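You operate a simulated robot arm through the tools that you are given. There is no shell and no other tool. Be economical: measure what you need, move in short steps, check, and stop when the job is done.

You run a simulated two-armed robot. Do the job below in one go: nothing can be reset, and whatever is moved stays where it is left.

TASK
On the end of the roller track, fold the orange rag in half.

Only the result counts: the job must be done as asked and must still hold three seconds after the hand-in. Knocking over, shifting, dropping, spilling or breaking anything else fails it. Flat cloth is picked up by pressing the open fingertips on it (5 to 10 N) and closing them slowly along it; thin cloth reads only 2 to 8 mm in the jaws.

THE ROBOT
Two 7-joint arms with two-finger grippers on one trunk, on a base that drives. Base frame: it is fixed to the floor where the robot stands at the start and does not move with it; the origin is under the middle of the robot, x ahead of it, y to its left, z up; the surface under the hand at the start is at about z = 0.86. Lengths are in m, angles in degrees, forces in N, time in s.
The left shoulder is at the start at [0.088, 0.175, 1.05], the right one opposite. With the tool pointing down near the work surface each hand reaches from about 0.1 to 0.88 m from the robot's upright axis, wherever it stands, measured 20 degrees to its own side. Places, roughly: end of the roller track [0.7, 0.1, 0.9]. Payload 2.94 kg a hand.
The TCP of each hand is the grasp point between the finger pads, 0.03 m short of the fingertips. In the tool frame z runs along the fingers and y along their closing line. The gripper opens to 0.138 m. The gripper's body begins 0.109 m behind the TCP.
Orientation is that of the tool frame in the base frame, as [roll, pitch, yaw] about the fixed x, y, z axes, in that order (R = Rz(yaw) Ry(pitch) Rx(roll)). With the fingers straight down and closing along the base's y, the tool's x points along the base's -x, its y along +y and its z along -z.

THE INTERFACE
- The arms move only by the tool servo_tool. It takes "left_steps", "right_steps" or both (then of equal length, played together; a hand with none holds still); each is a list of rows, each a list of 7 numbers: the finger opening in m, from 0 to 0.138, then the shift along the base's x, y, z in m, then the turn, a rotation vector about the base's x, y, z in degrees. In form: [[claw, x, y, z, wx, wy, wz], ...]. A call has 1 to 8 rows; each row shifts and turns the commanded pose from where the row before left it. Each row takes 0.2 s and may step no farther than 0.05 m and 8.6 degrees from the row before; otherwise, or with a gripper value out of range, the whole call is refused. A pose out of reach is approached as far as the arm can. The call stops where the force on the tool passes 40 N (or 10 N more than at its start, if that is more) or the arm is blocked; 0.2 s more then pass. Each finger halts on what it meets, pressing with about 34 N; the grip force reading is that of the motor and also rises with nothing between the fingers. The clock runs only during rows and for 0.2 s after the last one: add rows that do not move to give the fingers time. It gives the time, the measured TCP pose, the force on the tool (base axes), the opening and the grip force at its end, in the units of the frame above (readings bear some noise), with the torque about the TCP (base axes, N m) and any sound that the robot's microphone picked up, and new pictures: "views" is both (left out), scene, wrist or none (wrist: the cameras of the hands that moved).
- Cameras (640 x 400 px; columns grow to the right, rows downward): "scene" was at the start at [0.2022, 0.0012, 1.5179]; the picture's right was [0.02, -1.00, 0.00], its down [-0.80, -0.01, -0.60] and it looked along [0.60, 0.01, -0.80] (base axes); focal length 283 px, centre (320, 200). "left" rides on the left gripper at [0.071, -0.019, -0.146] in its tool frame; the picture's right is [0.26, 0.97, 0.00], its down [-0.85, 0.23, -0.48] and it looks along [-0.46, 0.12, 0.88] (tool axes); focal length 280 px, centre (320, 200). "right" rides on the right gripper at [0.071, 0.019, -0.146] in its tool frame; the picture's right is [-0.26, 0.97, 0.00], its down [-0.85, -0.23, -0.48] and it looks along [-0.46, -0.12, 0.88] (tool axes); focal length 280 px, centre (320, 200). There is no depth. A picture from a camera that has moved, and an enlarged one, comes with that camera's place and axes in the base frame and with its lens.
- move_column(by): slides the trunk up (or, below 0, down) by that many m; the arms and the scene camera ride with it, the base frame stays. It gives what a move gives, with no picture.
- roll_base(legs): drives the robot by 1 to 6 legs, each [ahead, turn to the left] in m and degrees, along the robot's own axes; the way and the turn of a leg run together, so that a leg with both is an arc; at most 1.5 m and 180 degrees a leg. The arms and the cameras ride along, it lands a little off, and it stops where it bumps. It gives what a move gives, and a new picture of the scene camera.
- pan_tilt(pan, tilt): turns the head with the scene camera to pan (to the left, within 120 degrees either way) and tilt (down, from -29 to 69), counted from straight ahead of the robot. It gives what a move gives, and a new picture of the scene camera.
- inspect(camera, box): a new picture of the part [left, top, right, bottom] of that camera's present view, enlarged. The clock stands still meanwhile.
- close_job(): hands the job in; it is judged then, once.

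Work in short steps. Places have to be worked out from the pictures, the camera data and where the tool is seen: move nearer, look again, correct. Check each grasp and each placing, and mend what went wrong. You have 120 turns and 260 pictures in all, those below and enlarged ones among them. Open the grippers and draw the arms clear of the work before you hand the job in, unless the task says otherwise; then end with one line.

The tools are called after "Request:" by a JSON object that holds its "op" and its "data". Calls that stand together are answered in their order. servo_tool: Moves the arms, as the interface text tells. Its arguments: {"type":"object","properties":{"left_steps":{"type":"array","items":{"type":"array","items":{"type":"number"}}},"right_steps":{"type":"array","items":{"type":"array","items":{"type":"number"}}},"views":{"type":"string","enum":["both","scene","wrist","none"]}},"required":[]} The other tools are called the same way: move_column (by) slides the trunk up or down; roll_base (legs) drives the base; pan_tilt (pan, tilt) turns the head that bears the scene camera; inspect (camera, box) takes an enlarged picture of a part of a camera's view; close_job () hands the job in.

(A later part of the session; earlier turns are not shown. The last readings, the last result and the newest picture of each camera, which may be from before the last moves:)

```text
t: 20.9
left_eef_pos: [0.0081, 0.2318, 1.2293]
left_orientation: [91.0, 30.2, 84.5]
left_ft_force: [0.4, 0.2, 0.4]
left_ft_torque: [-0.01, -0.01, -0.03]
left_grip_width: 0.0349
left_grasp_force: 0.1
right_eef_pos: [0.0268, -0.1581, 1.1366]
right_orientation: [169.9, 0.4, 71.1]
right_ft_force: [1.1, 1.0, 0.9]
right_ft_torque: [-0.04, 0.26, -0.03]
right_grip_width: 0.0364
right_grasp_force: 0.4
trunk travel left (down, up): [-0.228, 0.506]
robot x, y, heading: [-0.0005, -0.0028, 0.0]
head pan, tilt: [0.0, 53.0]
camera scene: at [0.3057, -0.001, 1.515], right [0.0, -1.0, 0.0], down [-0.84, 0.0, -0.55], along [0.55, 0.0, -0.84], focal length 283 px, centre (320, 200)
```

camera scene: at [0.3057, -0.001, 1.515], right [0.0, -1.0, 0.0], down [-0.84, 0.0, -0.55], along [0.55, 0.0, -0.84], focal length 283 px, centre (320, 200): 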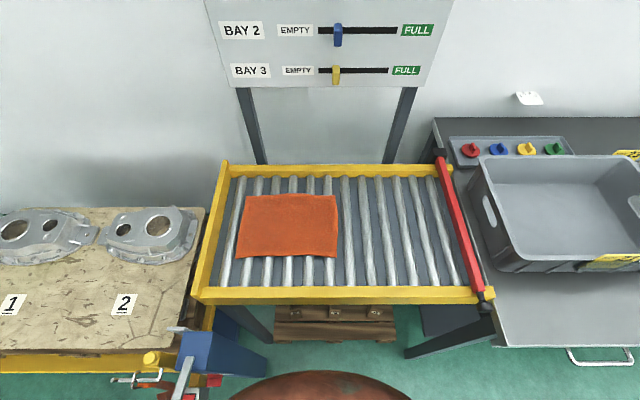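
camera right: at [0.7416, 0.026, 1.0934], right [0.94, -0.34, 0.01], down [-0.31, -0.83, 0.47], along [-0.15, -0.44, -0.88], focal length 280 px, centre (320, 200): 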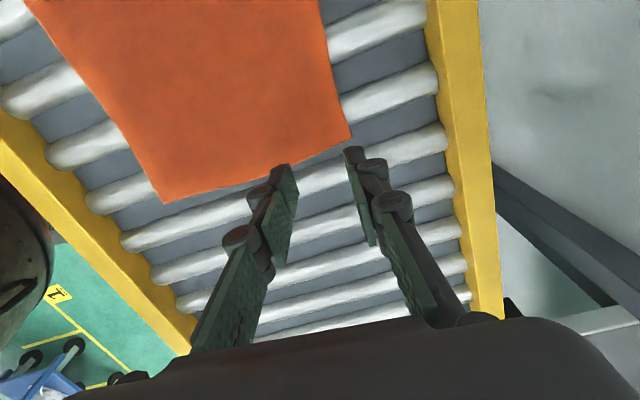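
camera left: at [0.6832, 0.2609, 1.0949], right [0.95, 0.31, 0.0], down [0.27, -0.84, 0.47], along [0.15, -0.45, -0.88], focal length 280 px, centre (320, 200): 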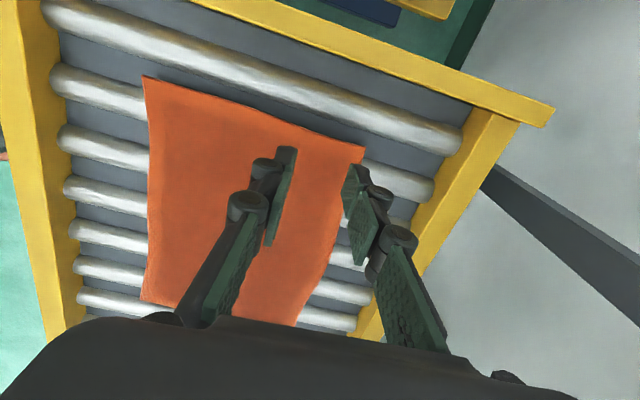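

Amplitude is dropping. I let more time pass with negligible column moves, which cost no pictures.

Request:
{"op": "move_column", "data": {"by": 0.003}}

Request:
{"op": "move_column", "data": {"by": 0.001}}

Request:
{"op": "pan_tilt", "data": {"pan": 0, "tilt": 54}}

Request:
{"op": "pan_tilt", "data": {"pan": 0, "tilt": 53}}

```text
t: 21.3
left_eef_pos: [-0.1468, 0.2327, 1.229]
left_orientation: [82.9, 29.6, 79.4]
left_ft_force: [3.2, 7.4, 3.6]
left_ft_torque: [0.22, 0.24, -0.98]
left_grip_width: 0.0349
left_grasp_force: 0.2
right_eef_pos: [-0.1042, -0.155, 1.1249]
right_orientation: [159.9, -4.8, 72.4]
right_ft_force: [0.6, 2.8, 0.0]
right_ft_torque: [0.26, -0.25, -0.12]
right_grip_width: 0.0354
right_grasp_force: 0.1
trunk travel left (down, up): [-0.229, 0.505]
robot x, y, heading: [-0.0024, -0.0052, 0.2]
head pan, tilt: [0.0, 53.0]
stopped: the arm was blocked; the commanded pose is now the measured one
```

```text
t: 21.8
left_eef_pos: [0.0471, 0.2326, 1.222]
left_orientation: [93.8, 32.2, 83.6]
left_ft_force: [1.6, 0.9, -1.3]
left_ft_torque: [-0.03, -0.18, -0.13]
left_grip_width: 0.0354
left_grasp_force: 0.1
right_eef_pos: [0.0794, -0.1631, 1.0923]
right_orientation: [165.9, -2.6, 73.6]
right_ft_force: [13.5, 48.5, -56.9]
right_ft_torque: [1.52, -1.88, -1.79]
right_grip_width: 0.0648
right_grasp_force: 10.2
trunk travel left (down, up): [-0.23, 0.504]
robot x, y, heading: [0.0047, 0.0009, -0.0]
head pan, tilt: [0.0, 53.0]
stopped: the arm was blocked; the commanded pose is now the measured one
```

```text
t: 22.4
left_eef_pos: [-0.0287, 0.2293, 1.2166]
left_orientation: [85.3, 30.8, 82.3]
left_ft_force: [2.1, 0.4, 0.8]
left_ft_torque: [-0.03, 0.08, -0.05]
left_grip_width: 0.0349
left_grasp_force: 0.0
right_eef_pos: [-0.0099, -0.1613, 1.1146]
right_orientation: [170.2, 1.0, 70.2]
right_ft_force: [2.9, 0.0, 0.4]
right_ft_torque: [-0.04, 0.39, -0.06]
right_grip_width: 0.0357
right_grasp_force: 0.2
trunk travel left (down, up): [-0.23, 0.504]
robot x, y, heading: [0.0036, -0.0038, -0.1]
head pan, tilt: [0.0, 54.0]
camera scene: at [0.2682, 0.0001, 1.5191], right [0.0, -1.0, 0.0], down [-0.84, 0.0, -0.55], along [0.55, 0.0, -0.84], focal length 283 px, centre (320, 200)
```

scene: 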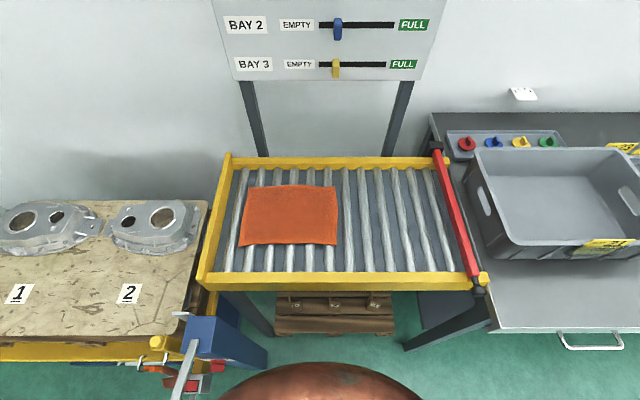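

```text
t: 23.0
left_eef_pos: [0.0016, 0.2292, 1.2265]
left_orientation: [92.1, 32.7, 81.1]
left_ft_force: [-2.5, 1.2, 0.1]
left_ft_torque: [0.02, 0.1, -0.04]
left_grip_width: 0.0349
left_grasp_force: 0.1
right_eef_pos: [0.0311, -0.1671, 1.0974]
right_orientation: [162.8, -3.1, 74.8]
right_ft_force: [-39.3, 5.9, 26.0]
right_ft_torque: [0.75, 0.91, 0.43]
right_grip_width: 0.0757
right_grasp_force: 19.3
trunk travel left (down, up): [-0.23, 0.504]
robot x, y, heading: [-0.0031, 0.0005, -0.1]
head pan, tilt: [0.0, 53.0]
camera scene: at [0.1615, -0.0014, 1.5322], right [0.0, -1.0, 0.0], down [-0.78, 0.0, -0.62], along [0.62, 0.0, -0.78], focal length 283 px, centre (320, 200)
```

scene: 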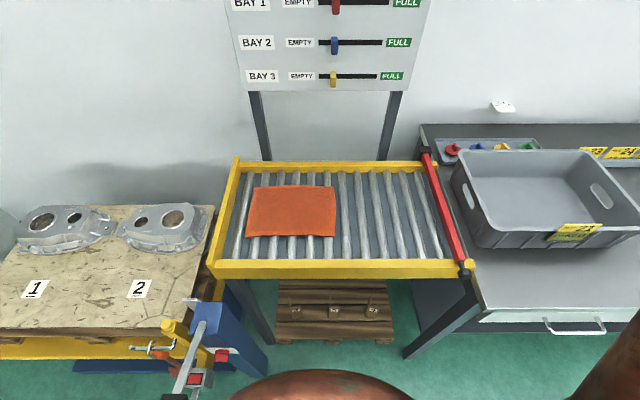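

Column moves also disturb the arms; only head moves are neutral. I keep waiting with those.

Request:
{"op": "pan_tilt", "data": {"pan": 0, "tilt": 66}}

Request:
{"op": "pan_tilt", "data": {"pan": 0, "tilt": 0}}

Request:
{"op": "pan_tilt", "data": {"pan": -90, "tilt": 60}}

Request:
{"op": "pan_tilt", "data": {"pan": 90, "tilt": 60}}

Request:
{"op": "pan_tilt", "data": {"pan": 0, "tilt": 53}}

```text
t: 23.7
left_eef_pos: [-0.061, 0.229, 1.2154]
left_orientation: [85.0, 31.2, 81.6]
left_ft_force: [2.1, 0.0, 1.3]
left_ft_torque: [0.03, 0.06, 0.04]
left_grip_width: 0.0353
left_grasp_force: 0.1
right_eef_pos: [-0.029, -0.1638, 1.1047]
right_orientation: [165.9, -1.0, 71.7]
right_ft_force: [4.6, 0.2, 0.1]
right_ft_torque: [-0.01, 0.53, -0.05]
right_grip_width: 0.0356
right_grasp_force: 0.3
trunk travel left (down, up): [-0.23, 0.504]
robot x, y, heading: [0.0006, 0.0008, 0.0]
head pan, tilt: [0.0, 66.0]
camera scene: at [0.2074, -0.0003, 1.5078], right [0.0, -1.0, 0.0], down [-0.92, 0.0, -0.39], along [0.39, 0.0, -0.92], focal length 283 px, centre (320, 200)
```

scene: 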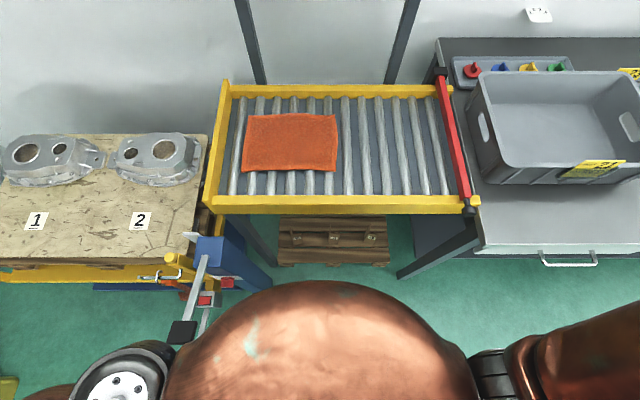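

```text
t: 25.1
left_eef_pos: [-0.1023, 0.2326, 1.2215]
left_orientation: [85.1, 31.5, 78.7]
left_ft_force: [0.2, -1.1, -1.0]
left_ft_torque: [-0.03, -0.1, 0.06]
left_grip_width: 0.0351
left_grasp_force: 0.0
right_eef_pos: [-0.0522, -0.1658, 1.1004]
right_orientation: [158.9, -3.6, 74.6]
right_ft_force: [-1.5, -1.8, -4.1]
right_ft_torque: [0.23, -0.47, 0.17]
right_grip_width: 0.035
right_grasp_force: 0.2
trunk travel left (down, up): [-0.23, 0.504]
robot x, y, heading: [0.0007, -0.0056, 0.3]
head pan, tilt: [0.0, 0.0]
camera scene: at [0.1674, -0.0004, 1.6145], right [0.0, -1.0, 0.0], down [0.03, 0.0, -1.0], along [1.0, 0.0, 0.03], focal length 283 px, centre (320, 200)
```

scene: 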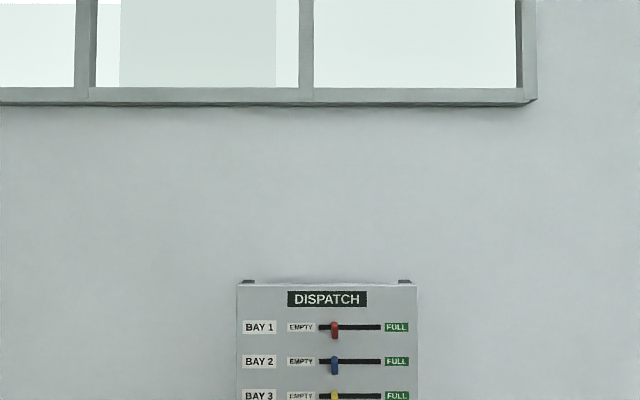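

```text
t: 26.8
left_eef_pos: [-0.0146, 0.2293, 1.2282]
left_orientation: [91.1, 32.4, 80.9]
left_ft_force: [-2.3, 1.4, 0.9]
left_ft_torque: [0.02, 0.1, -0.03]
left_grip_width: 0.035
left_grasp_force: 0.0
right_eef_pos: [0.017, -0.165, 1.1002]
right_orientation: [162.8, -3.2, 74.6]
right_ft_force: [-43.2, 7.4, 43.3]
right_ft_torque: [0.46, 1.73, 0.02]
right_grip_width: 0.0686
right_grasp_force: 14.6
trunk travel left (down, up): [-0.23, 0.504]
robot x, y, heading: [-0.0012, -0.0028, 0.4]
head pan, tilt: [-90.0, 60.0]
camera scene: at [0.0685, -0.0687, 1.5248], right [-1.0, 0.0, -0.04], down [0.02, 0.87, -0.5], along [0.03, -0.5, -0.87], focal length 283 px, centre (320, 200)
```

scene: 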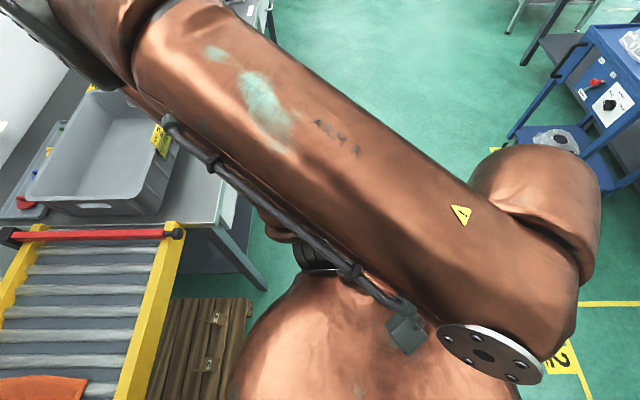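

```text
t: 29.4
left_eef_pos: [0.0583, 0.233, 1.2316]
left_orientation: [94.6, 32.6, 83.9]
left_ft_force: [-2.3, 3.1, 3.3]
left_ft_torque: [0.04, 0.34, -0.2]
left_grip_width: 0.0352
left_grasp_force: 0.1
right_eef_pos: [0.0873, -0.1646, 1.1083]
right_orientation: [166.6, -1.4, 73.6]
right_ft_force: [-3.6, 0.5, 1.6]
right_ft_torque: [-0.07, -0.34, -0.01]
right_grip_width: 0.0457
right_grasp_force: 0.0
trunk travel left (down, up): [-0.23, 0.504]
robot x, y, heading: [0.0043, -0.0039, -0.2]
head pan, tilt: [90.0, 60.0]
camera scene: at [0.2093, 0.0658, 1.5138], right [1.0, 0.0, -0.05], down [-0.03, -0.87, -0.5], along [-0.05, 0.5, -0.87], focal length 283 px, centre (320, 200)
```

scene: 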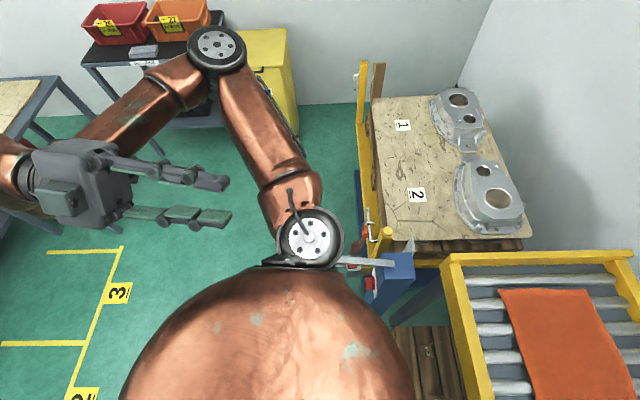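

```text
t: 31.1
left_eef_pos: [-0.0057, 0.2262, 1.2221]
left_orientation: [87.3, 31.1, 83.6]
left_ft_force: [-1.4, 1.7, -4.4]
left_ft_torque: [-0.03, -0.55, -0.21]
left_grip_width: 0.0352
left_grasp_force: 0.0
right_eef_pos: [0.0133, -0.162, 1.1153]
right_orientation: [170.4, 0.6, 70.7]
right_ft_force: [2.3, 0.3, 1.2]
right_ft_torque: [0.06, 0.3, 0.01]
right_grip_width: 0.0368
right_grasp_force: 0.3
trunk travel left (down, up): [-0.23, 0.504]
robot x, y, heading: [0.0009, 0.0017, -0.0]
head pan, tilt: [0.0, 53.0]
camera scene: at [0.2944, -0.0008, 1.5185], right [0.0, -1.0, 0.0], down [-0.83, 0.0, -0.55], along [0.55, 0.0, -0.83], focal length 283 px, centre (320, 200)
```

scene: 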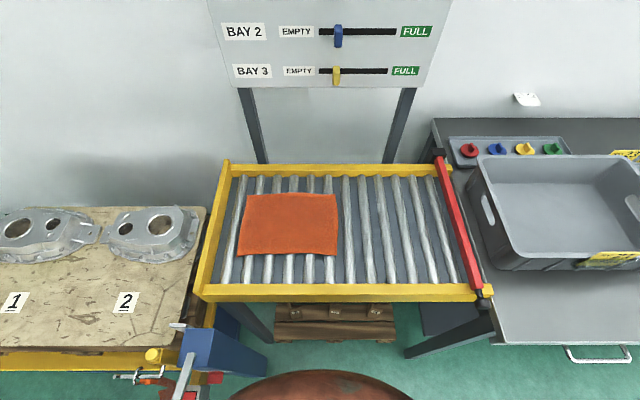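

Still rocking, perhaps driven by the right fingers pressing on the robot's body. I bring both hands forward, clear of the body.

Request:
{"op": "servo_tool", "data": {"right_steps": [[0.035, 0.03, -0.01, 0.02, 0, 0, 0], [0.035, 0.03, -0.01, 0.02, 0, 0, 0], [0.035, 0.03, 0, 0, 0, 0, 0], [0.035, 0.03, 0, 0, 0, 0, 0], [0.035, 0.03, 0, 0, 0, 0, 0], [0.035, 0.03, 0, 0, 0, 0, 0]], "left_steps": [[0.035, 0.03, 0.01, 0, 0, 0, 0], [0.035, 0.03, 0.01, 0, 0, 0, 0], [0.035, 0.03, 0, 0, 0, 0, 0], [0.035, 0.03, 0, 0, 0, 0, 0], [0.035, 0.03, 0, 0, 0, 0, 0], [0.035, 0.03, 0, 0, 0, 0, 0]], "views": "none"}}

Request:
{"op": "servo_tool", "data": {"right_steps": [[0.035, 0.03, -0.01, 0.02, 0, 0, 0], [0.035, 0.03, -0.01, 0.02, 0, 0, 0], [0.035, 0.03, 0, 0, 0, 0, 0], [0.035, 0.03, 0, 0, 0, 0, 0], [0.035, 0.03, 0, 0, 0, 0, 0], [0.035, 0.03, 0, 0, 0, 0, 0]], "left_steps": [[0.035, 0.03, 0, 0, 0, 0, 0], [0.035, 0.03, 0, 0, 0, 0, 0], [0.035, 0.03, 0, 0, 0, 0, 0], [0.035, 0.03, 0, 0, 0, 0, 0], [0.035, 0.03, 0, 0, 0, 0, 0], [0.035, 0.03, 0, 0, 0, 0, 0]], "views": "scene"}}

```text
t: 31.4
left_eef_pos: [-0.1467, 0.2267, 1.2164]
left_orientation: [80.8, 30.6, 78.0]
left_ft_force: [4.7, 2.1, 1.6]
left_ft_torque: [0.1, 0.2, -0.33]
left_grip_width: 0.0353
left_grasp_force: 0.1
left hand out of reach, approached as far as the arm can: row 1
right_eef_pos: [-0.0943, -0.1685, 1.1114]
right_orientation: [160.3, -3.1, 73.1]
right_ft_force: [1.5, -0.5, 0.2]
right_ft_torque: [0.08, 0.16, 0.06]
right_grip_width: 0.0353
right_grasp_force: 0.0
trunk travel left (down, up): [-0.23, 0.504]
robot x, y, heading: [0.0012, -0.003, 0.0]
head pan, tilt: [0.0, 53.0]
stopped in row 1 (left hand): the arm was blocked; the commanded pose is now the measured one
```

```text
t: 31.9
left_eef_pos: [0.0968, 0.2205, 1.2121]
left_orientation: [94.2, 31.9, 84.2]
left_ft_force: [-0.7, 1.2, -0.1]
left_ft_torque: [0.02, 0.07, -0.19]
left_grip_width: 0.035
left_grasp_force: 0.1
left hand out of reach, approached as far as the arm can: row 1
right_eef_pos: [0.1194, -0.1807, 1.1107]
right_orientation: [169.9, -0.8, 72.7]
right_ft_force: [-25.6, 12.4, 13.9]
right_ft_torque: [0.28, 1.36, 0.32]
right_grip_width: 0.114
right_grasp_force: 25.7
trunk travel left (down, up): [-0.23, 0.504]
robot x, y, heading: [-0.0005, -0.0003, 0.1]
head pan, tilt: [0.0, 53.0]
stopped in row 2 (left hand): the arm was blocked; the commanded pose is now the measured one
camera scene: at [0.2577, -0.002, 1.5172], right [0.0, -1.0, 0.0], down [-0.82, 0.0, -0.57], along [0.57, 0.0, -0.82], focal length 283 px, centre (320, 200)
```

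scene: 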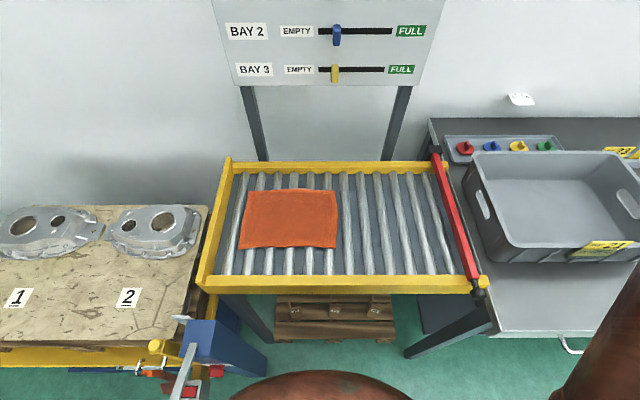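

The servo calls abort on the swing. Long head pans pass the most time undisturbed, so I use several of them.

Request:
{"op": "pan_tilt", "data": {"pan": -120, "tilt": 60}}

Request:
{"op": "pan_tilt", "data": {"pan": 120, "tilt": 60}}

Request:
{"op": "pan_tilt", "data": {"pan": -120, "tilt": 60}}

Request:
{"op": "pan_tilt", "data": {"pan": 120, "tilt": 60}}

Request:
{"op": "pan_tilt", "data": {"pan": -30, "tilt": 60}}

```text
t: 33.9
left_eef_pos: [0.0002, 0.222, 1.2089]
left_orientation: [84.1, 30.3, 83.1]
left_ft_force: [2.3, -3.1, -0.6]
left_ft_torque: [-0.04, 0.01, 0.3]
left_grip_width: 0.0351
left_grasp_force: 0.0
right_eef_pos: [0.0213, -0.1812, 1.1203]
right_orientation: [171.8, 1.4, 69.4]
right_ft_force: [3.0, 1.5, 0.4]
right_ft_torque: [-0.17, 0.3, -0.01]
right_grip_width: 0.036
right_grasp_force: 0.2
trunk travel left (down, up): [-0.23, 0.504]
robot x, y, heading: [0.0029, 0.0056, 0.2]
head pan, tilt: [-120.0, 60.0]
camera scene: at [0.1442, -0.0578, 1.5166], right [-0.87, 0.5, 0.03], down [0.41, 0.75, -0.52], along [-0.28, -0.43, -0.86], focal length 283 px, centre (320, 200)
```

scene: 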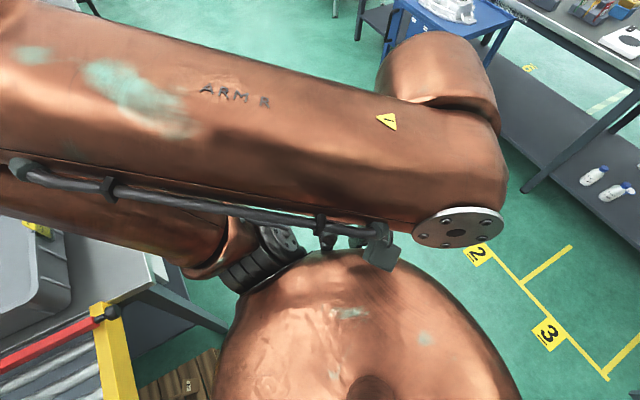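

```text
t: 37.3
left_eef_pos: [0.0771, 0.2216, 1.2231]
left_orientation: [91.4, 31.8, 82.8]
left_ft_force: [-5.0, 2.9, 1.6]
left_ft_torque: [0.05, 0.18, -0.26]
left_grip_width: 0.0353
left_grasp_force: 0.1
right_eef_pos: [0.1036, -0.1824, 1.1222]
right_orientation: [171.1, 0.2, 71.3]
right_ft_force: [-3.1, -1.2, 0.4]
right_ft_torque: [0.06, -0.25, 0.01]
right_grip_width: 0.0446
right_grasp_force: 0.4
trunk travel left (down, up): [-0.23, 0.504]
robot x, y, heading: [0.0041, -0.0035, 0.0]
head pan, tilt: [120.0, 60.0]
camera scene: at [0.23, 0.0566, 1.5159], right [0.86, 0.5, -0.08], down [0.39, -0.75, -0.54], along [-0.33, 0.43, -0.84], focal length 283 px, centre (320, 200)
```

scene: 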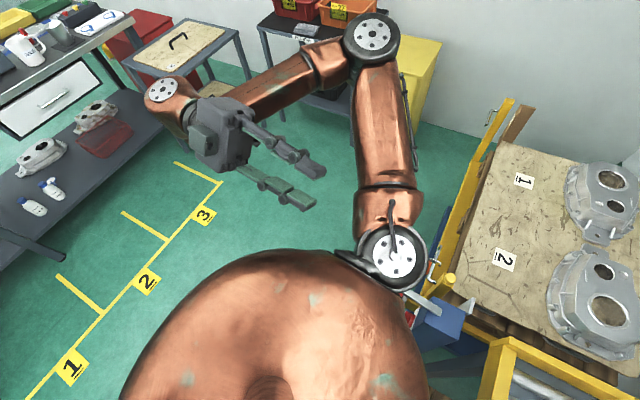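

```text
t: 40.7
left_eef_pos: [0.0895, 0.2204, 1.2214]
left_orientation: [93.5, 31.8, 84.1]
left_ft_force: [-2.0, 1.8, 1.3]
left_ft_torque: [0.0, 0.06, -0.08]
left_grip_width: 0.035
left_grasp_force: 0.1
right_eef_pos: [0.1171, -0.1823, 1.119]
right_orientation: [168.4, -0.9, 72.6]
right_ft_force: [-2.7, -2.2, -1.3]
right_ft_torque: [0.16, -0.23, 0.02]
right_grip_width: 0.0503
right_grasp_force: 0.5
trunk travel left (down, up): [-0.23, 0.504]
robot x, y, heading: [0.0042, -0.0026, 0.1]
head pan, tilt: [-120.0, 60.0]
camera scene: at [0.1956, -0.0585, 1.5161], right [-0.87, 0.5, 0.06], down [0.4, 0.75, -0.53], along [-0.31, -0.43, -0.85], focal length 283 px, centre (320, 200)
```

scene: 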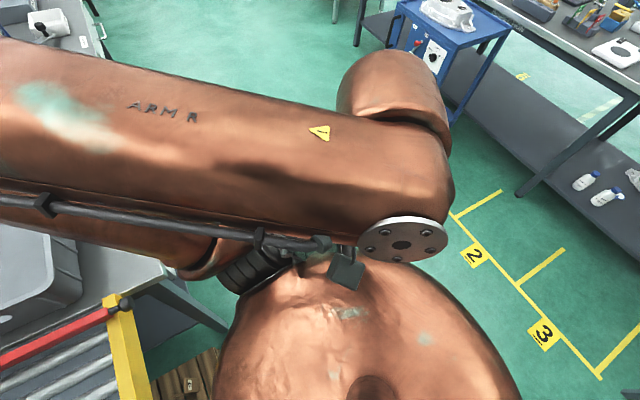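

```text
t: 44.1
left_eef_pos: [0.0819, 0.2207, 1.2212]
left_orientation: [92.9, 31.8, 83.6]
left_ft_force: [-1.8, 1.5, 0.5]
left_ft_torque: [0.01, 0.04, -0.09]
left_grip_width: 0.0349
left_grasp_force: 0.0
right_eef_pos: [0.1106, -0.1826, 1.1206]
right_orientation: [168.0, -1.0, 72.7]
right_ft_force: [-3.0, -1.1, -1.8]
right_ft_torque: [0.05, -0.37, 0.02]
right_grip_width: 0.0463
right_grasp_force: 0.0
trunk travel left (down, up): [-0.23, 0.504]
robot x, y, heading: [0.0014, -0.0005, 0.1]
head pan, tilt: [120.0, 60.0]
camera scene: at [0.1936, 0.0569, 1.5161], right [0.86, 0.5, -0.06], down [0.4, -0.75, -0.53], along [-0.31, 0.43, -0.85], focal length 283 px, centre (320, 200)
```

scene: 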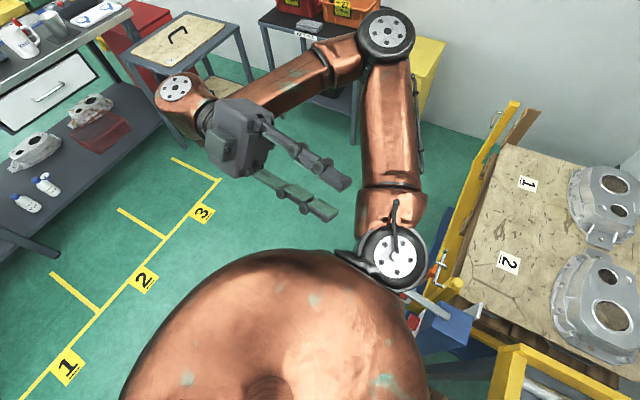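

```text
t: 46.4
left_eef_pos: [0.042, 0.2195, 1.2203]
left_orientation: [89.6, 31.5, 82.0]
left_ft_force: [-2.1, 1.2, -0.1]
left_ft_torque: [-0.01, 0.01, -0.05]
left_grip_width: 0.0351
left_grasp_force: 0.1
right_eef_pos: [0.0738, -0.1821, 1.1207]
right_orientation: [169.5, -0.2, 71.4]
right_ft_force: [-0.8, 0.5, 0.5]
right_ft_torque: [-0.02, 0.05, -0.02]
right_grip_width: 0.0394
right_grasp_force: 0.1
trunk travel left (down, up): [-0.23, 0.504]
robot x, y, heading: [0.0019, -0.0014, 0.2]
head pan, tilt: [-30.0, 60.0]
camera scene: at [0.2808, -0.0342, 1.5109], right [-0.5, -0.87, 0.03], down [-0.78, 0.43, -0.45], along [0.38, -0.25, -0.89], focal length 283 px, centre (320, 200)
```

scene: 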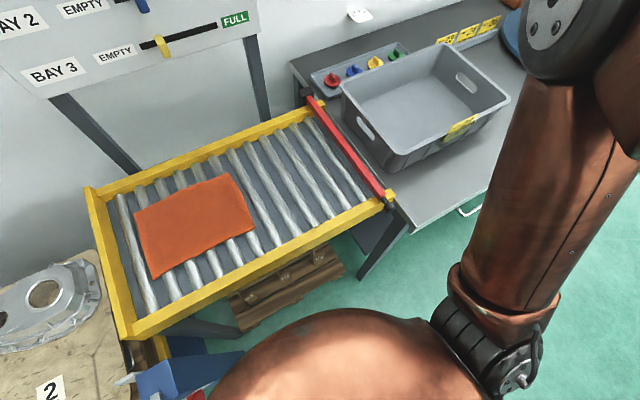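

It's settling now (hand swing down to ±3 cm). A few more head moves.

Request:
{"op": "pan_tilt", "data": {"pan": 120, "tilt": 60}}

Request:
{"op": "pan_tilt", "data": {"pan": -120, "tilt": 60}}

Request:
{"op": "pan_tilt", "data": {"pan": 60, "tilt": 60}}

Request:
{"op": "pan_tilt", "data": {"pan": -60, "tilt": 66}}

```text
t: 48.8
left_eef_pos: [-0.031, 0.2184, 1.2111]
left_orientation: [86.1, 30.9, 80.1]
left_ft_force: [-0.7, 0.2, -3.1]
left_ft_torque: [-0.06, -0.43, 0.13]
left_grip_width: 0.0351
left_grasp_force: 0.0
right_eef_pos: [0.0053, -0.1827, 1.1137]
right_orientation: [163.2, -2.6, 73.3]
right_ft_force: [-9.3, -4.9, 2.1]
right_ft_torque: [0.14, -0.64, 0.09]
right_grip_width: 0.0355
right_grasp_force: 0.0
trunk travel left (down, up): [-0.23, 0.504]
robot x, y, heading: [-0.002, -0.0018, 0.0]
head pan, tilt: [120.0, 60.0]
camera scene: at [0.0784, 0.0571, 1.5155], right [0.87, 0.5, 0.01], down [0.44, -0.75, -0.5], along [-0.24, 0.43, -0.87], focal length 283 px, centre (320, 200)
```

scene: 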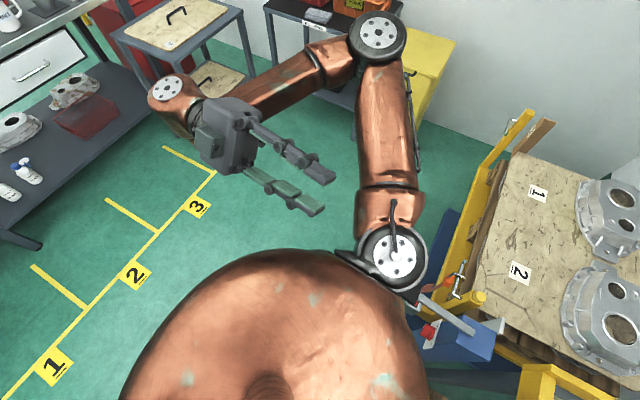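

```text
t: 52.2
left_eef_pos: [0.0269, 0.2192, 1.2162]
left_orientation: [90.5, 31.5, 82.1]
left_ft_force: [-2.6, -0.5, -0.2]
left_ft_torque: [0.02, 0.04, 0.03]
left_grip_width: 0.0351
left_grasp_force: 0.0
right_eef_pos: [0.0485, -0.1819, 1.1199]
right_orientation: [167.2, -1.5, 73.4]
right_ft_force: [-65.9, -15.6, 39.4]
right_ft_torque: [0.57, 2.21, 1.38]
right_grip_width: 0.0896
right_grasp_force: 31.4
trunk travel left (down, up): [-0.23, 0.504]
robot x, y, heading: [0.0018, -0.0034, 0.1]
head pan, tilt: [-120.0, 60.0]
camera scene: at [0.0701, -0.0593, 1.5184], right [-0.87, 0.5, -0.01], down [0.44, 0.75, -0.49], along [-0.24, -0.43, -0.87], focal length 283 px, centre (320, 200)
```

scene: 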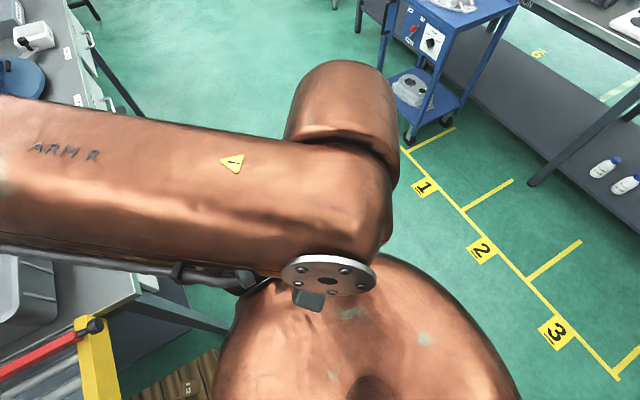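

```text
t: 54.9
left_eef_pos: [-0.0221, 0.2186, 1.2192]
left_orientation: [87.6, 31.2, 80.8]
left_ft_force: [-0.4, -1.1, 0.5]
left_ft_torque: [0.0, -0.01, 0.05]
left_grip_width: 0.0352
left_grasp_force: 0.1
right_eef_pos: [0.008, -0.1808, 1.1273]
right_orientation: [164.2, -2.4, 73.5]
right_ft_force: [-42.2, -12.0, 46.4]
right_ft_torque: [0.5, 1.4, 0.54]
right_grip_width: 0.0477
right_grasp_force: 4.9
trunk travel left (down, up): [-0.23, 0.504]
robot x, y, heading: [0.0038, -0.0047, 0.5]
head pan, tilt: [60.0, 60.0]
camera scene: at [0.1035, 0.0571, 1.5258], right [0.87, -0.5, 0.03], down [-0.41, -0.75, -0.51], along [0.28, 0.43, -0.86], focal length 283 px, centre (320, 200)
```

scene: 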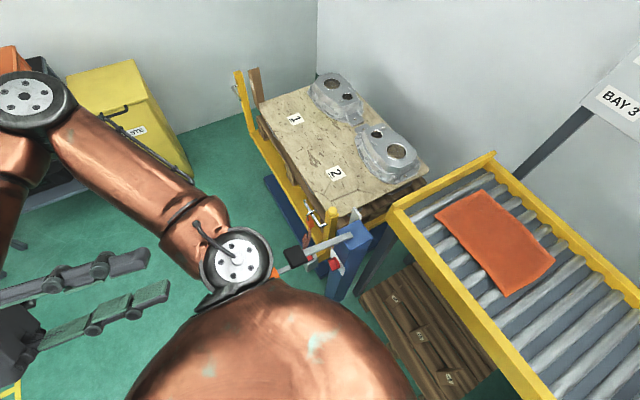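

```text
t: 56.9
left_eef_pos: [0.0501, 0.219, 1.2202]
left_orientation: [91.6, 31.6, 82.7]
left_ft_force: [0.8, 1.3, 1.1]
left_ft_torque: [0.04, 0.07, -0.1]
left_grip_width: 0.0351
left_grasp_force: 0.1
right_eef_pos: [0.0782, -0.1813, 1.1213]
right_orientation: [167.0, -1.6, 73.0]
right_ft_force: [-16.1, 0.4, 18.2]
right_ft_torque: [-0.06, 0.92, 0.47]
right_grip_width: 0.0564
right_grasp_force: 7.9
trunk travel left (down, up): [-0.23, 0.504]
robot x, y, heading: [0.0027, -0.0019, 0.1]
head pan, tilt: [-60.0, 66.0]
camera scene: at [0.1924, -0.0525, 1.5074], right [-0.86, -0.5, 0.02], down [-0.47, 0.79, -0.4], along [0.18, -0.35, -0.92], focal length 283 px, centre (320, 200)
```

scene: 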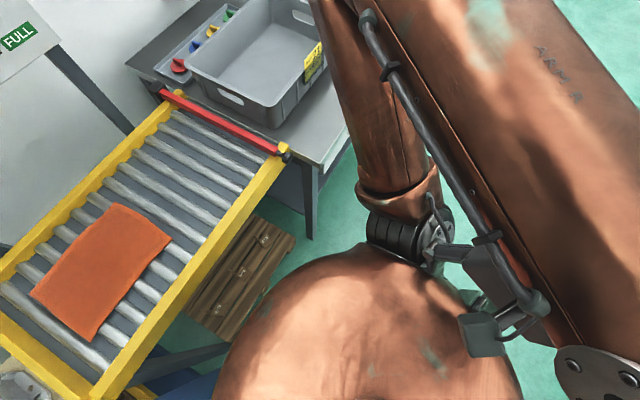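

The right fingers still rub on the trunk and keep the rocking alive. I lift the right hand away from it.

Request:
{"op": "servo_tool", "data": {"right_steps": [[0.035, 0.01, -0.02, 0.04, 0, 0, 0], [0.035, 0.02, -0.02, 0.04, 0, 0, 0], [0.035, 0.02, -0.02, 0.03, 0, 0, 0], [0.035, 0.02, 0, 0, 0, 0, 0]], "views": "none"}}

Request:
{"op": "servo_tool", "data": {"right_steps": [[0.035, 0.01, -0.02, 0.03, 0, 0, 0], [0.035, 0.02, -0.02, 0.03, 0, 0, 0], [0.035, 0.02, -0.02, 0.02, 0, 0, 0], [0.035, 0.02, 0, 0, 0, 0, 0]], "views": "none"}}

Request:
{"op": "pan_tilt", "data": {"pan": -90, "tilt": 66}}

```text
t: 57.9
left_eef_pos: [0.0074, 0.2194, 1.22]
left_orientation: [89.0, 31.4, 81.6]
left_ft_force: [-0.8, 0.4, 0.1]
left_ft_torque: [0.02, 0.05, 0.03]
left_grip_width: 0.035
left_grasp_force: 0.0
right_eef_pos: [0.0975, -0.2304, 1.217]
right_orientation: [164.6, -2.3, 73.3]
right_ft_force: [-1.7, 0.9, 0.8]
right_ft_torque: [-0.05, -0.13, 0.0]
right_grip_width: 0.035
right_grasp_force: 0.0
right hand out of reach, approached as far as the arm can: row 3
trunk travel left (down, up): [-0.23, 0.504]
robot x, y, heading: [-0.0007, -0.0051, -0.1]
head pan, tilt: [-60.0, 66.0]
```

```text
t: 58.9
left_eef_pos: [0.0231, 0.2188, 1.2175]
left_orientation: [89.9, 31.4, 82.0]
left_ft_force: [0.4, -0.1, 0.4]
left_ft_torque: [-0.01, -0.01, -0.02]
left_grip_width: 0.0352
left_grasp_force: 0.1
right_eef_pos: [0.1691, -0.2229, 1.2299]
right_orientation: [165.5, -2.0, 73.4]
right_ft_force: [0.8, 0.7, 0.2]
right_ft_torque: [-0.02, 0.07, 0.0]
right_grip_width: 0.0348
right_grasp_force: 0.0
right hand out of reach, approached as far as the arm can: row 1, 2, 3
trunk travel left (down, up): [-0.23, 0.504]
robot x, y, heading: [-0.003, -0.0011, 0.1]
head pan, tilt: [-60.0, 66.0]
```

```text
t: 59.8
left_eef_pos: [0.0197, 0.2196, 1.2175]
left_orientation: [89.6, 31.5, 82.0]
left_ft_force: [0.1, -0.1, 0.7]
left_ft_torque: [0.01, 0.03, 0.01]
left_grip_width: 0.0351
left_grasp_force: 0.0
right_eef_pos: [0.1666, -0.2248, 1.2302]
right_orientation: [165.4, -2.1, 73.2]
right_ft_force: [-0.4, -0.5, 0.0]
right_ft_torque: [-0.02, 0.0, -0.03]
right_grip_width: 0.035
right_grasp_force: 0.1
trunk travel left (down, up): [-0.23, 0.504]
robot x, y, heading: [0.0022, 0.0002, -0.0]
head pan, tilt: [-90.0, 66.0]
camera scene: at [0.125, -0.061, 1.5089], right [-1.0, 0.0, 0.0], down [0.0, 0.91, -0.41], along [0.0, -0.41, -0.91], focal length 283 px, centre (320, 200)
```

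scene: 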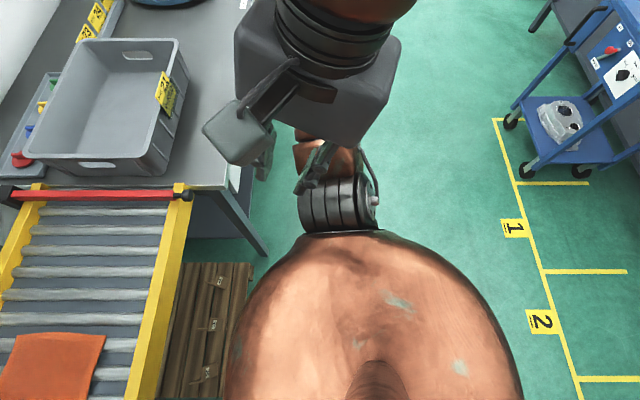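

Settled and stable now; the camera is back to normal. Stretching both arms out together tips the robot, so I'll fold one corner at a time with one arm extended. First I bring the left hand forward again, turning the fingers back downward.

Request:
{"op": "servo_tool", "data": {"left_steps": [[0.035, 0.03, 0.01, 0, 0, 8, 0], [0.035, 0.04, 0.01, 0, 0, 8, 0], [0.035, 0.04, 0.01, 0, 0, 8, 0], [0.035, 0.04, 0.01, 0, 0, 8, 0], [0.035, 0.04, 0.01, 0, 0, 8, 0], [0.035, 0.03, 0, 0, 0, 8, 0]], "views": "none"}}

Request:
{"op": "pan_tilt", "data": {"pan": 45, "tilt": 53}}

```text
t: 61.2
left_eef_pos: [0.236, 0.2651, 1.2215]
left_orientation: [144.7, 25.9, 109.9]
left_ft_force: [-0.1, -0.2, 0.7]
left_ft_torque: [-0.01, 0.0, 0.0]
left_grip_width: 0.0349
left_grasp_force: 0.0
left hand out of reach, approached as far as the arm can: row 1
right_eef_pos: [0.1671, -0.2241, 1.2286]
right_orientation: [165.4, -2.0, 73.3]
right_ft_force: [-0.1, 0.6, 0.5]
right_ft_torque: [0.03, 0.01, -0.03]
right_grip_width: 0.035
right_grasp_force: 0.0
trunk travel left (down, up): [-0.23, 0.504]
robot x, y, heading: [0.0038, -0.0008, 0.3]
head pan, tilt: [-90.0, 66.0]
```

```text
t: 63.4
left_eef_pos: [0.2335, 0.2647, 1.2207]
left_orientation: [144.6, 26.0, 110.0]
left_ft_force: [-0.2, 0.3, 1.2]
left_ft_torque: [0.0, -0.02, -0.04]
left_grip_width: 0.0352
left_grasp_force: 0.1
right_eef_pos: [0.167, -0.2245, 1.2286]
right_orientation: [165.5, -2.1, 73.3]
right_ft_force: [-0.1, -0.1, -0.2]
right_ft_torque: [-0.01, -0.01, -0.01]
right_grip_width: 0.0349
right_grasp_force: 0.0
trunk travel left (down, up): [-0.23, 0.504]
robot x, y, heading: [0.0011, -0.0041, 0.0]
head pan, tilt: [45.0, 53.0]
camera scene: at [0.1774, 0.0512, 1.5241], right [0.71, -0.71, 0.0], down [-0.56, -0.57, -0.6], along [0.42, 0.43, -0.8], focal length 283 px, centre (320, 200)
```

scene: 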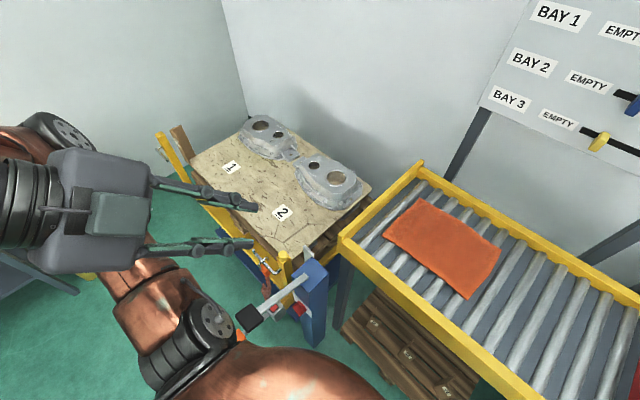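

Stable. I finish orienting the left fingers straight down, closing along x, moving forward over the track's left end.

Request:
{"op": "servo_tool", "data": {"left_steps": [[0.035, 0.03, 0, 0, 0, 8.46, 0], [0.035, 0.03, 0, 0, 0, 8.46, 0], [0.035, 0.03, 0, 0, 0, 8.46, 0], [0.035, 0.03, 0, 0, 0, 8.46, 0], [0.035, 0.03, 0, 0, 0, 8.46, 0], [0.035, 0.03, 0, 0, 7.9, 0, 0], [0.035, 0.03, 0, -0.02, 0, 0, -7.9], [0.035, 0.03, 0, -0.02, 0, 0, -7.9]], "views": "none"}}

Request:
{"op": "servo_tool", "data": {"left_steps": [[0.035, 0.03, 0, -0.02, 0, 0, -7.9], [0.035, 0.03, 0, -0.02, 0, 0, -7.9], [0.035, 0.03, 0, -0.02, 0, 0, 0], [0.035, 0.02, 0, -0.02, 0, 0, 0], [0.035, 0, 0, -0.01, 0, 0, 0], [0.035, 0, 0, 0, 0, 0, 0]], "views": "none"}}

Request:
{"op": "pan_tilt", "data": {"pan": 1, "tilt": 53}}

```text
t: 65.2
left_eef_pos: [0.4775, 0.2629, 1.1805]
left_orientation: [-179.8, 0.0, 105.7]
left_ft_force: [0.0, -1.0, 0.0]
left_ft_torque: [0.01, 0.04, -0.01]
left_grip_width: 0.035
left_grasp_force: 0.1
right_eef_pos: [0.1679, -0.2248, 1.2289]
right_orientation: [165.6, -2.1, 73.3]
right_ft_force: [0.3, 0.2, -0.2]
right_ft_torque: [0.07, 0.02, 0.01]
right_grip_width: 0.0352
right_grasp_force: 0.0
trunk travel left (down, up): [-0.23, 0.504]
robot x, y, heading: [0.0022, -0.0044, -0.1]
head pan, tilt: [45.0, 53.0]
```

```text
t: 66.6
left_eef_pos: [0.5878, 0.2631, 1.0913]
left_orientation: [-179.8, 0.1, 89.9]
left_ft_force: [-0.6, -0.3, 0.0]
left_ft_torque: [-0.02, 0.01, 0.05]
left_grip_width: 0.0351
left_grasp_force: 0.1
right_eef_pos: [0.1671, -0.2245, 1.2283]
right_orientation: [165.5, -2.1, 73.3]
right_ft_force: [-0.8, 0.5, -0.9]
right_ft_torque: [0.0, -0.02, 0.0]
right_grip_width: 0.0348
right_grasp_force: 0.1
trunk travel left (down, up): [-0.23, 0.504]
robot x, y, heading: [0.0019, -0.0025, 0.0]
head pan, tilt: [45.0, 53.0]
```

```text
t: 67.7
left_eef_pos: [0.5865, 0.2634, 1.093]
left_orientation: [-179.8, 0.0, 89.9]
left_ft_force: [-0.2, 0.0, -1.5]
left_ft_torque: [0.02, 0.01, 0.02]
left_grip_width: 0.0349
left_grasp_force: 0.1
right_eef_pos: [0.1671, -0.2252, 1.2291]
right_orientation: [165.5, -2.2, 73.1]
right_ft_force: [-0.3, 0.6, 0.6]
right_ft_torque: [0.01, 0.0, 0.03]
right_grip_width: 0.0351
right_grasp_force: 0.1
trunk travel left (down, up): [-0.23, 0.504]
robot x, y, heading: [0.0013, -0.0, 0.2]
head pan, tilt: [1.0, 53.0]
camera scene: at [0.1993, 0.0001, 1.5241], right [0.02, -1.0, 0.0], down [-0.8, -0.02, -0.6], along [0.6, 0.01, -0.8], focal length 283 px, centre (320, 200)
```

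scene: 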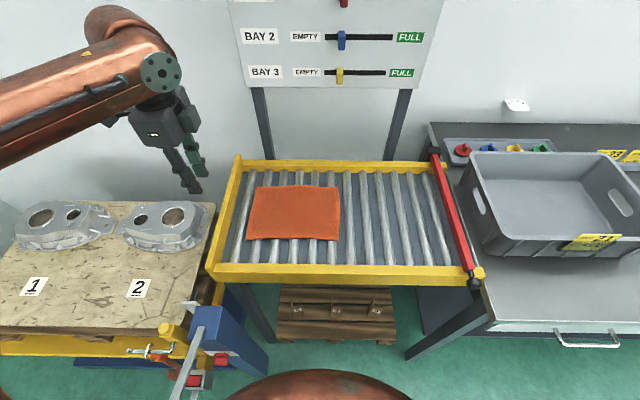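

All objects are intact. I move the left hand (alone) above the far-left corner.

Request:
{"op": "servo_tool", "data": {"left_steps": [[0.035, 0.02, -0.015, -0.02, 0, 0, 0], [0.035, 0.025, -0.015, -0.025, 0, 0, 0], [0.035, 0.025, -0.015, -0.025, 0, 0, 0], [0.035, 0.025, -0.015, -0.025, 0, 0, 0], [0.035, 0.02, -0.015, -0.025, 0, 0, 0], [0.035, 0.012, -0.01, -0.025, 0, 0, 0], [0.035, 0.003, 0, -0.02, 0, 0, 0], [0.035, 0, 0, 0, 0, 0, 0]]}}

Request:
{"op": "inspect", "data": {"camera": "scene", "box": [210, 130, 370, 280]}}

```text
t: 69.5
left_eef_pos: [0.6324, 0.2658, 0.977]
left_orientation: [-179.8, 0.1, 89.9]
left_ft_force: [0.5, 0.1, -0.1]
left_ft_torque: [0.02, 0.01, -0.03]
left_grip_width: 0.0349
left_grasp_force: 0.1
left hand out of reach, approached as far as the arm can: row 1, 2, 3, 4, 5, 6
right_eef_pos: [0.1663, -0.2243, 1.2288]
right_orientation: [165.3, -2.0, 73.3]
right_ft_force: [0.5, 0.8, -0.4]
right_ft_torque: [-0.01, 0.0, -0.01]
right_grip_width: 0.0355
right_grasp_force: 0.0
trunk travel left (down, up): [-0.23, 0.504]
robot x, y, heading: [0.0038, -0.0029, 0.4]
head pan, tilt: [1.0, 53.0]
camera scene: at [0.1994, 0.0003, 1.5241], right [0.02, -1.0, 0.0], down [-0.8, -0.02, -0.6], along [0.6, 0.01, -0.8], focal length 283 px, centre (320, 200)
camera left: at [0.6136, 0.3376, 1.124], right [0.97, 0.26, 0.0], down [0.23, -0.85, 0.48], along [0.12, -0.46, -0.88], focal length 280 px, centre (320, 200)
```

scene: 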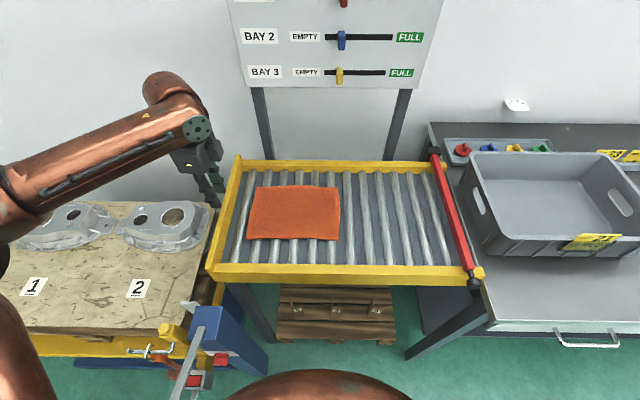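
left: 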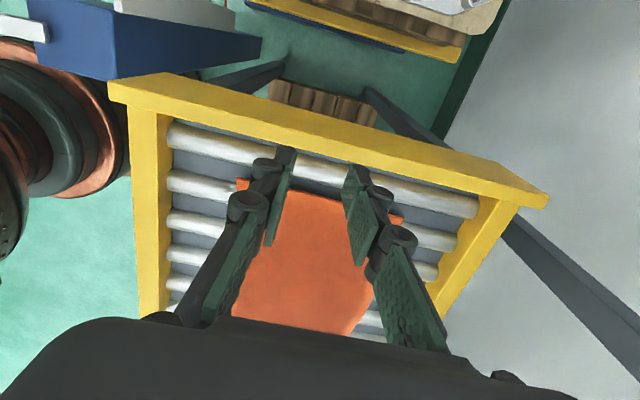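

```text
2.67 times, centred on (290, 205) of scene
camera zoom: at [0.1994, 0.0003, 1.5241], right [0.02, -1.0, 0.0], down [-0.8, -0.02, -0.6], along [0.6, 0.01, -0.8], focal length 756 px, centre (400, 187)
```

zoom: 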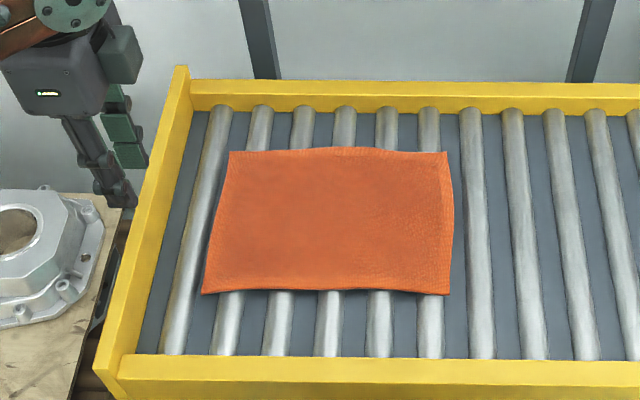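

The arm stopped short sideways (a joint limit in this posture). I'll see if it gets there in one more try.

Request:
{"op": "servo_tool", "data": {"left_steps": [[0.035, 0.01, -0.02, 0.01, 0, 0, 0], [0.035, 0.02, -0.02, 0, 0, 0, 0], [0.035, 0.02, -0.02, 0, 0, 0, 0], [0.035, 0.02, -0.015, 0, 0, 0, 0], [0.035, 0.015, -0.01, -0.01, 0, 0, 0], [0.035, 0, 0, 0, 0, 0, 0]], "views": "none"}}

```text
t: 70.9
left_eef_pos: [0.6304, 0.2634, 0.9794]
left_orientation: [-179.9, 0.1, 89.9]
left_ft_force: [0.2, -0.4, -0.1]
left_ft_torque: [0.0, 0.01, -0.02]
left_grip_width: 0.0353
left_grasp_force: 0.1
left hand out of reach, approached as far as the arm can: row 1, 2, 3, 4, 5
right_eef_pos: [0.1673, -0.2236, 1.2299]
right_orientation: [165.4, -2.1, 73.3]
right_ft_force: [-0.4, 0.4, -0.4]
right_ft_torque: [0.0, 0.0, -0.02]
right_grip_width: 0.0352
right_grasp_force: 0.0
trunk travel left (down, up): [-0.23, 0.504]
robot x, y, heading: [-0.0, -0.0018, -0.2]
head pan, tilt: [1.0, 53.0]
```

It's at a wrist limit. I test with yaw unwound by 30°, moving in again.

Request:
{"op": "servo_tool", "data": {"left_steps": [[0.035, 0, 0, 0.02, 0, 0, 8], [0.035, 0, 0, 0.02, 0, 0, 8], [0.035, 0.01, -0.01, 0, 0, 0, 8], [0.035, 0.02, -0.02, 0, 0, 0, 6], [0.035, 0.02, -0.02, 0, 0, 0, 0], [0.035, 0.02, -0.02, 0, 0, 0, 0], [0.035, 0.015, -0.01, 0, 0, 0, 0], [0.035, 0, 0, 0, 0, 0, 0]], "views": "scene"}}

```text
t: 72.7
left_eef_pos: [0.635, 0.287, 1.0519]
left_orientation: [180.0, 0.0, 115.9]
left_ft_force: [0.5, 0.2, -0.7]
left_ft_torque: [-0.02, 0.05, -0.01]
left_grip_width: 0.0353
left_grasp_force: 0.1
left hand out of reach, approached as far as the arm can: row 1, 2, 3, 4, 5, 6, 7
right_eef_pos: [0.1666, -0.224, 1.2288]
right_orientation: [165.5, -2.1, 73.3]
right_ft_force: [-0.4, -0.3, -1.2]
right_ft_torque: [0.03, -0.02, -0.01]
right_grip_width: 0.0349
right_grasp_force: 0.0
trunk travel left (down, up): [-0.23, 0.504]
robot x, y, heading: [0.0021, -0.0034, 0.2]
head pan, tilt: [1.0, 53.0]
camera scene: at [0.1992, 0.0001, 1.5241], right [0.02, -1.0, 0.0], down [-0.8, -0.02, -0.6], along [0.6, 0.01, -0.8], focal length 283 px, centre (320, 200)
```

scene: 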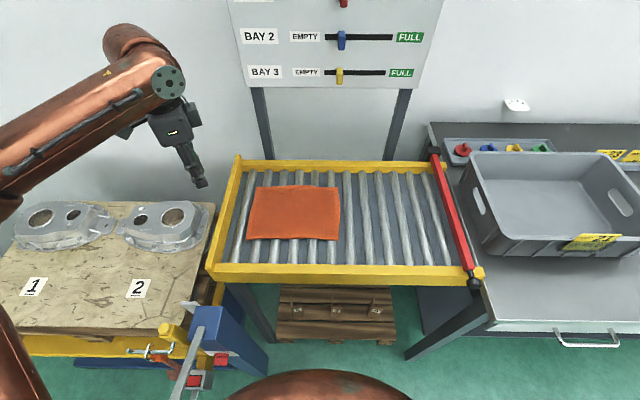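

The elbow has swung far out in this posture. I go back toward the starting pose (yaw 180, y 0.35) to recover the original configuration.

Request:
{"op": "servo_tool", "data": {"left_steps": [[0.035, -0.03, 0.01, 0.01, 0, 0, 8], [0.035, -0.03, 0.01, 0.01, 0, 0, 8], [0.035, -0.03, 0.01, 0.01, 0, 0, 8], [0.035, -0.03, 0, 0, 0, 0, 8], [0.035, -0.03, 0, 0, 0, 0, 8], [0.035, -0.03, 0, 0, 0, 0, 8], [0.035, -0.03, 0, 0, 0, 0, 8], [0.035, -0.03, 0, 0, 0, 0, 8]], "views": "none"}}

Request:
{"op": "pan_tilt", "data": {"pan": 45, "tilt": 45}}

```text
t: 74.5
left_eef_pos: [0.3918, 0.3197, 1.0809]
left_orientation: [-180.0, 0.0, 179.9]
left_ft_force: [0.1, 0.0, 1.0]
left_ft_torque: [-0.04, -0.02, -0.03]
left_grip_width: 0.0353
left_grasp_force: 0.0
right_eef_pos: [0.1659, -0.2245, 1.2286]
right_orientation: [165.3, -2.2, 73.2]
right_ft_force: [-0.4, 0.5, -0.5]
right_ft_torque: [-0.06, 0.0, -0.07]
right_grip_width: 0.0352
right_grasp_force: 0.1
trunk travel left (down, up): [-0.23, 0.504]
robot x, y, heading: [0.0012, -0.0007, 0.0]
head pan, tilt: [1.0, 53.0]
```

```text
t: 75.6
left_eef_pos: [0.3948, 0.3196, 1.0811]
left_orientation: [-179.9, 0.0, 179.8]
left_ft_force: [1.1, 0.1, 0.6]
left_ft_torque: [0.02, 0.02, 0.03]
left_grip_width: 0.0352
left_grasp_force: 0.1
right_eef_pos: [0.1663, -0.2235, 1.2297]
right_orientation: [165.3, -2.0, 73.3]
right_ft_force: [-0.5, 0.3, 0.6]
right_ft_torque: [0.0, 0.0, 0.01]
right_grip_width: 0.0351
right_grasp_force: 0.1
trunk travel left (down, up): [-0.23, 0.504]
robot x, y, heading: [0.001, -0.0034, 0.1]
head pan, tilt: [45.0, 45.0]
camera scene: at [0.1825, 0.0562, 1.535], right [0.71, -0.71, 0.0], down [-0.5, -0.5, -0.71], along [0.5, 0.5, -0.71], focal length 283 px, centre (320, 200)
```

scene: 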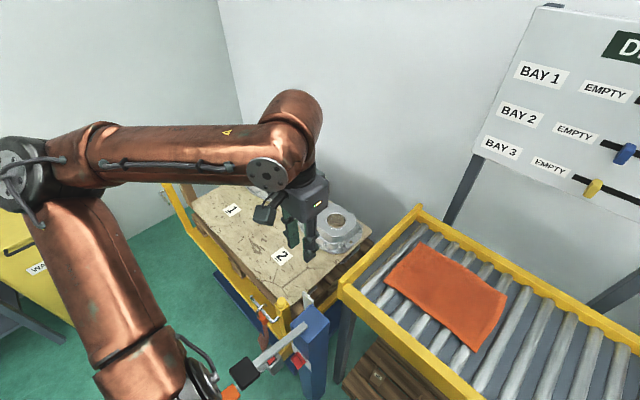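

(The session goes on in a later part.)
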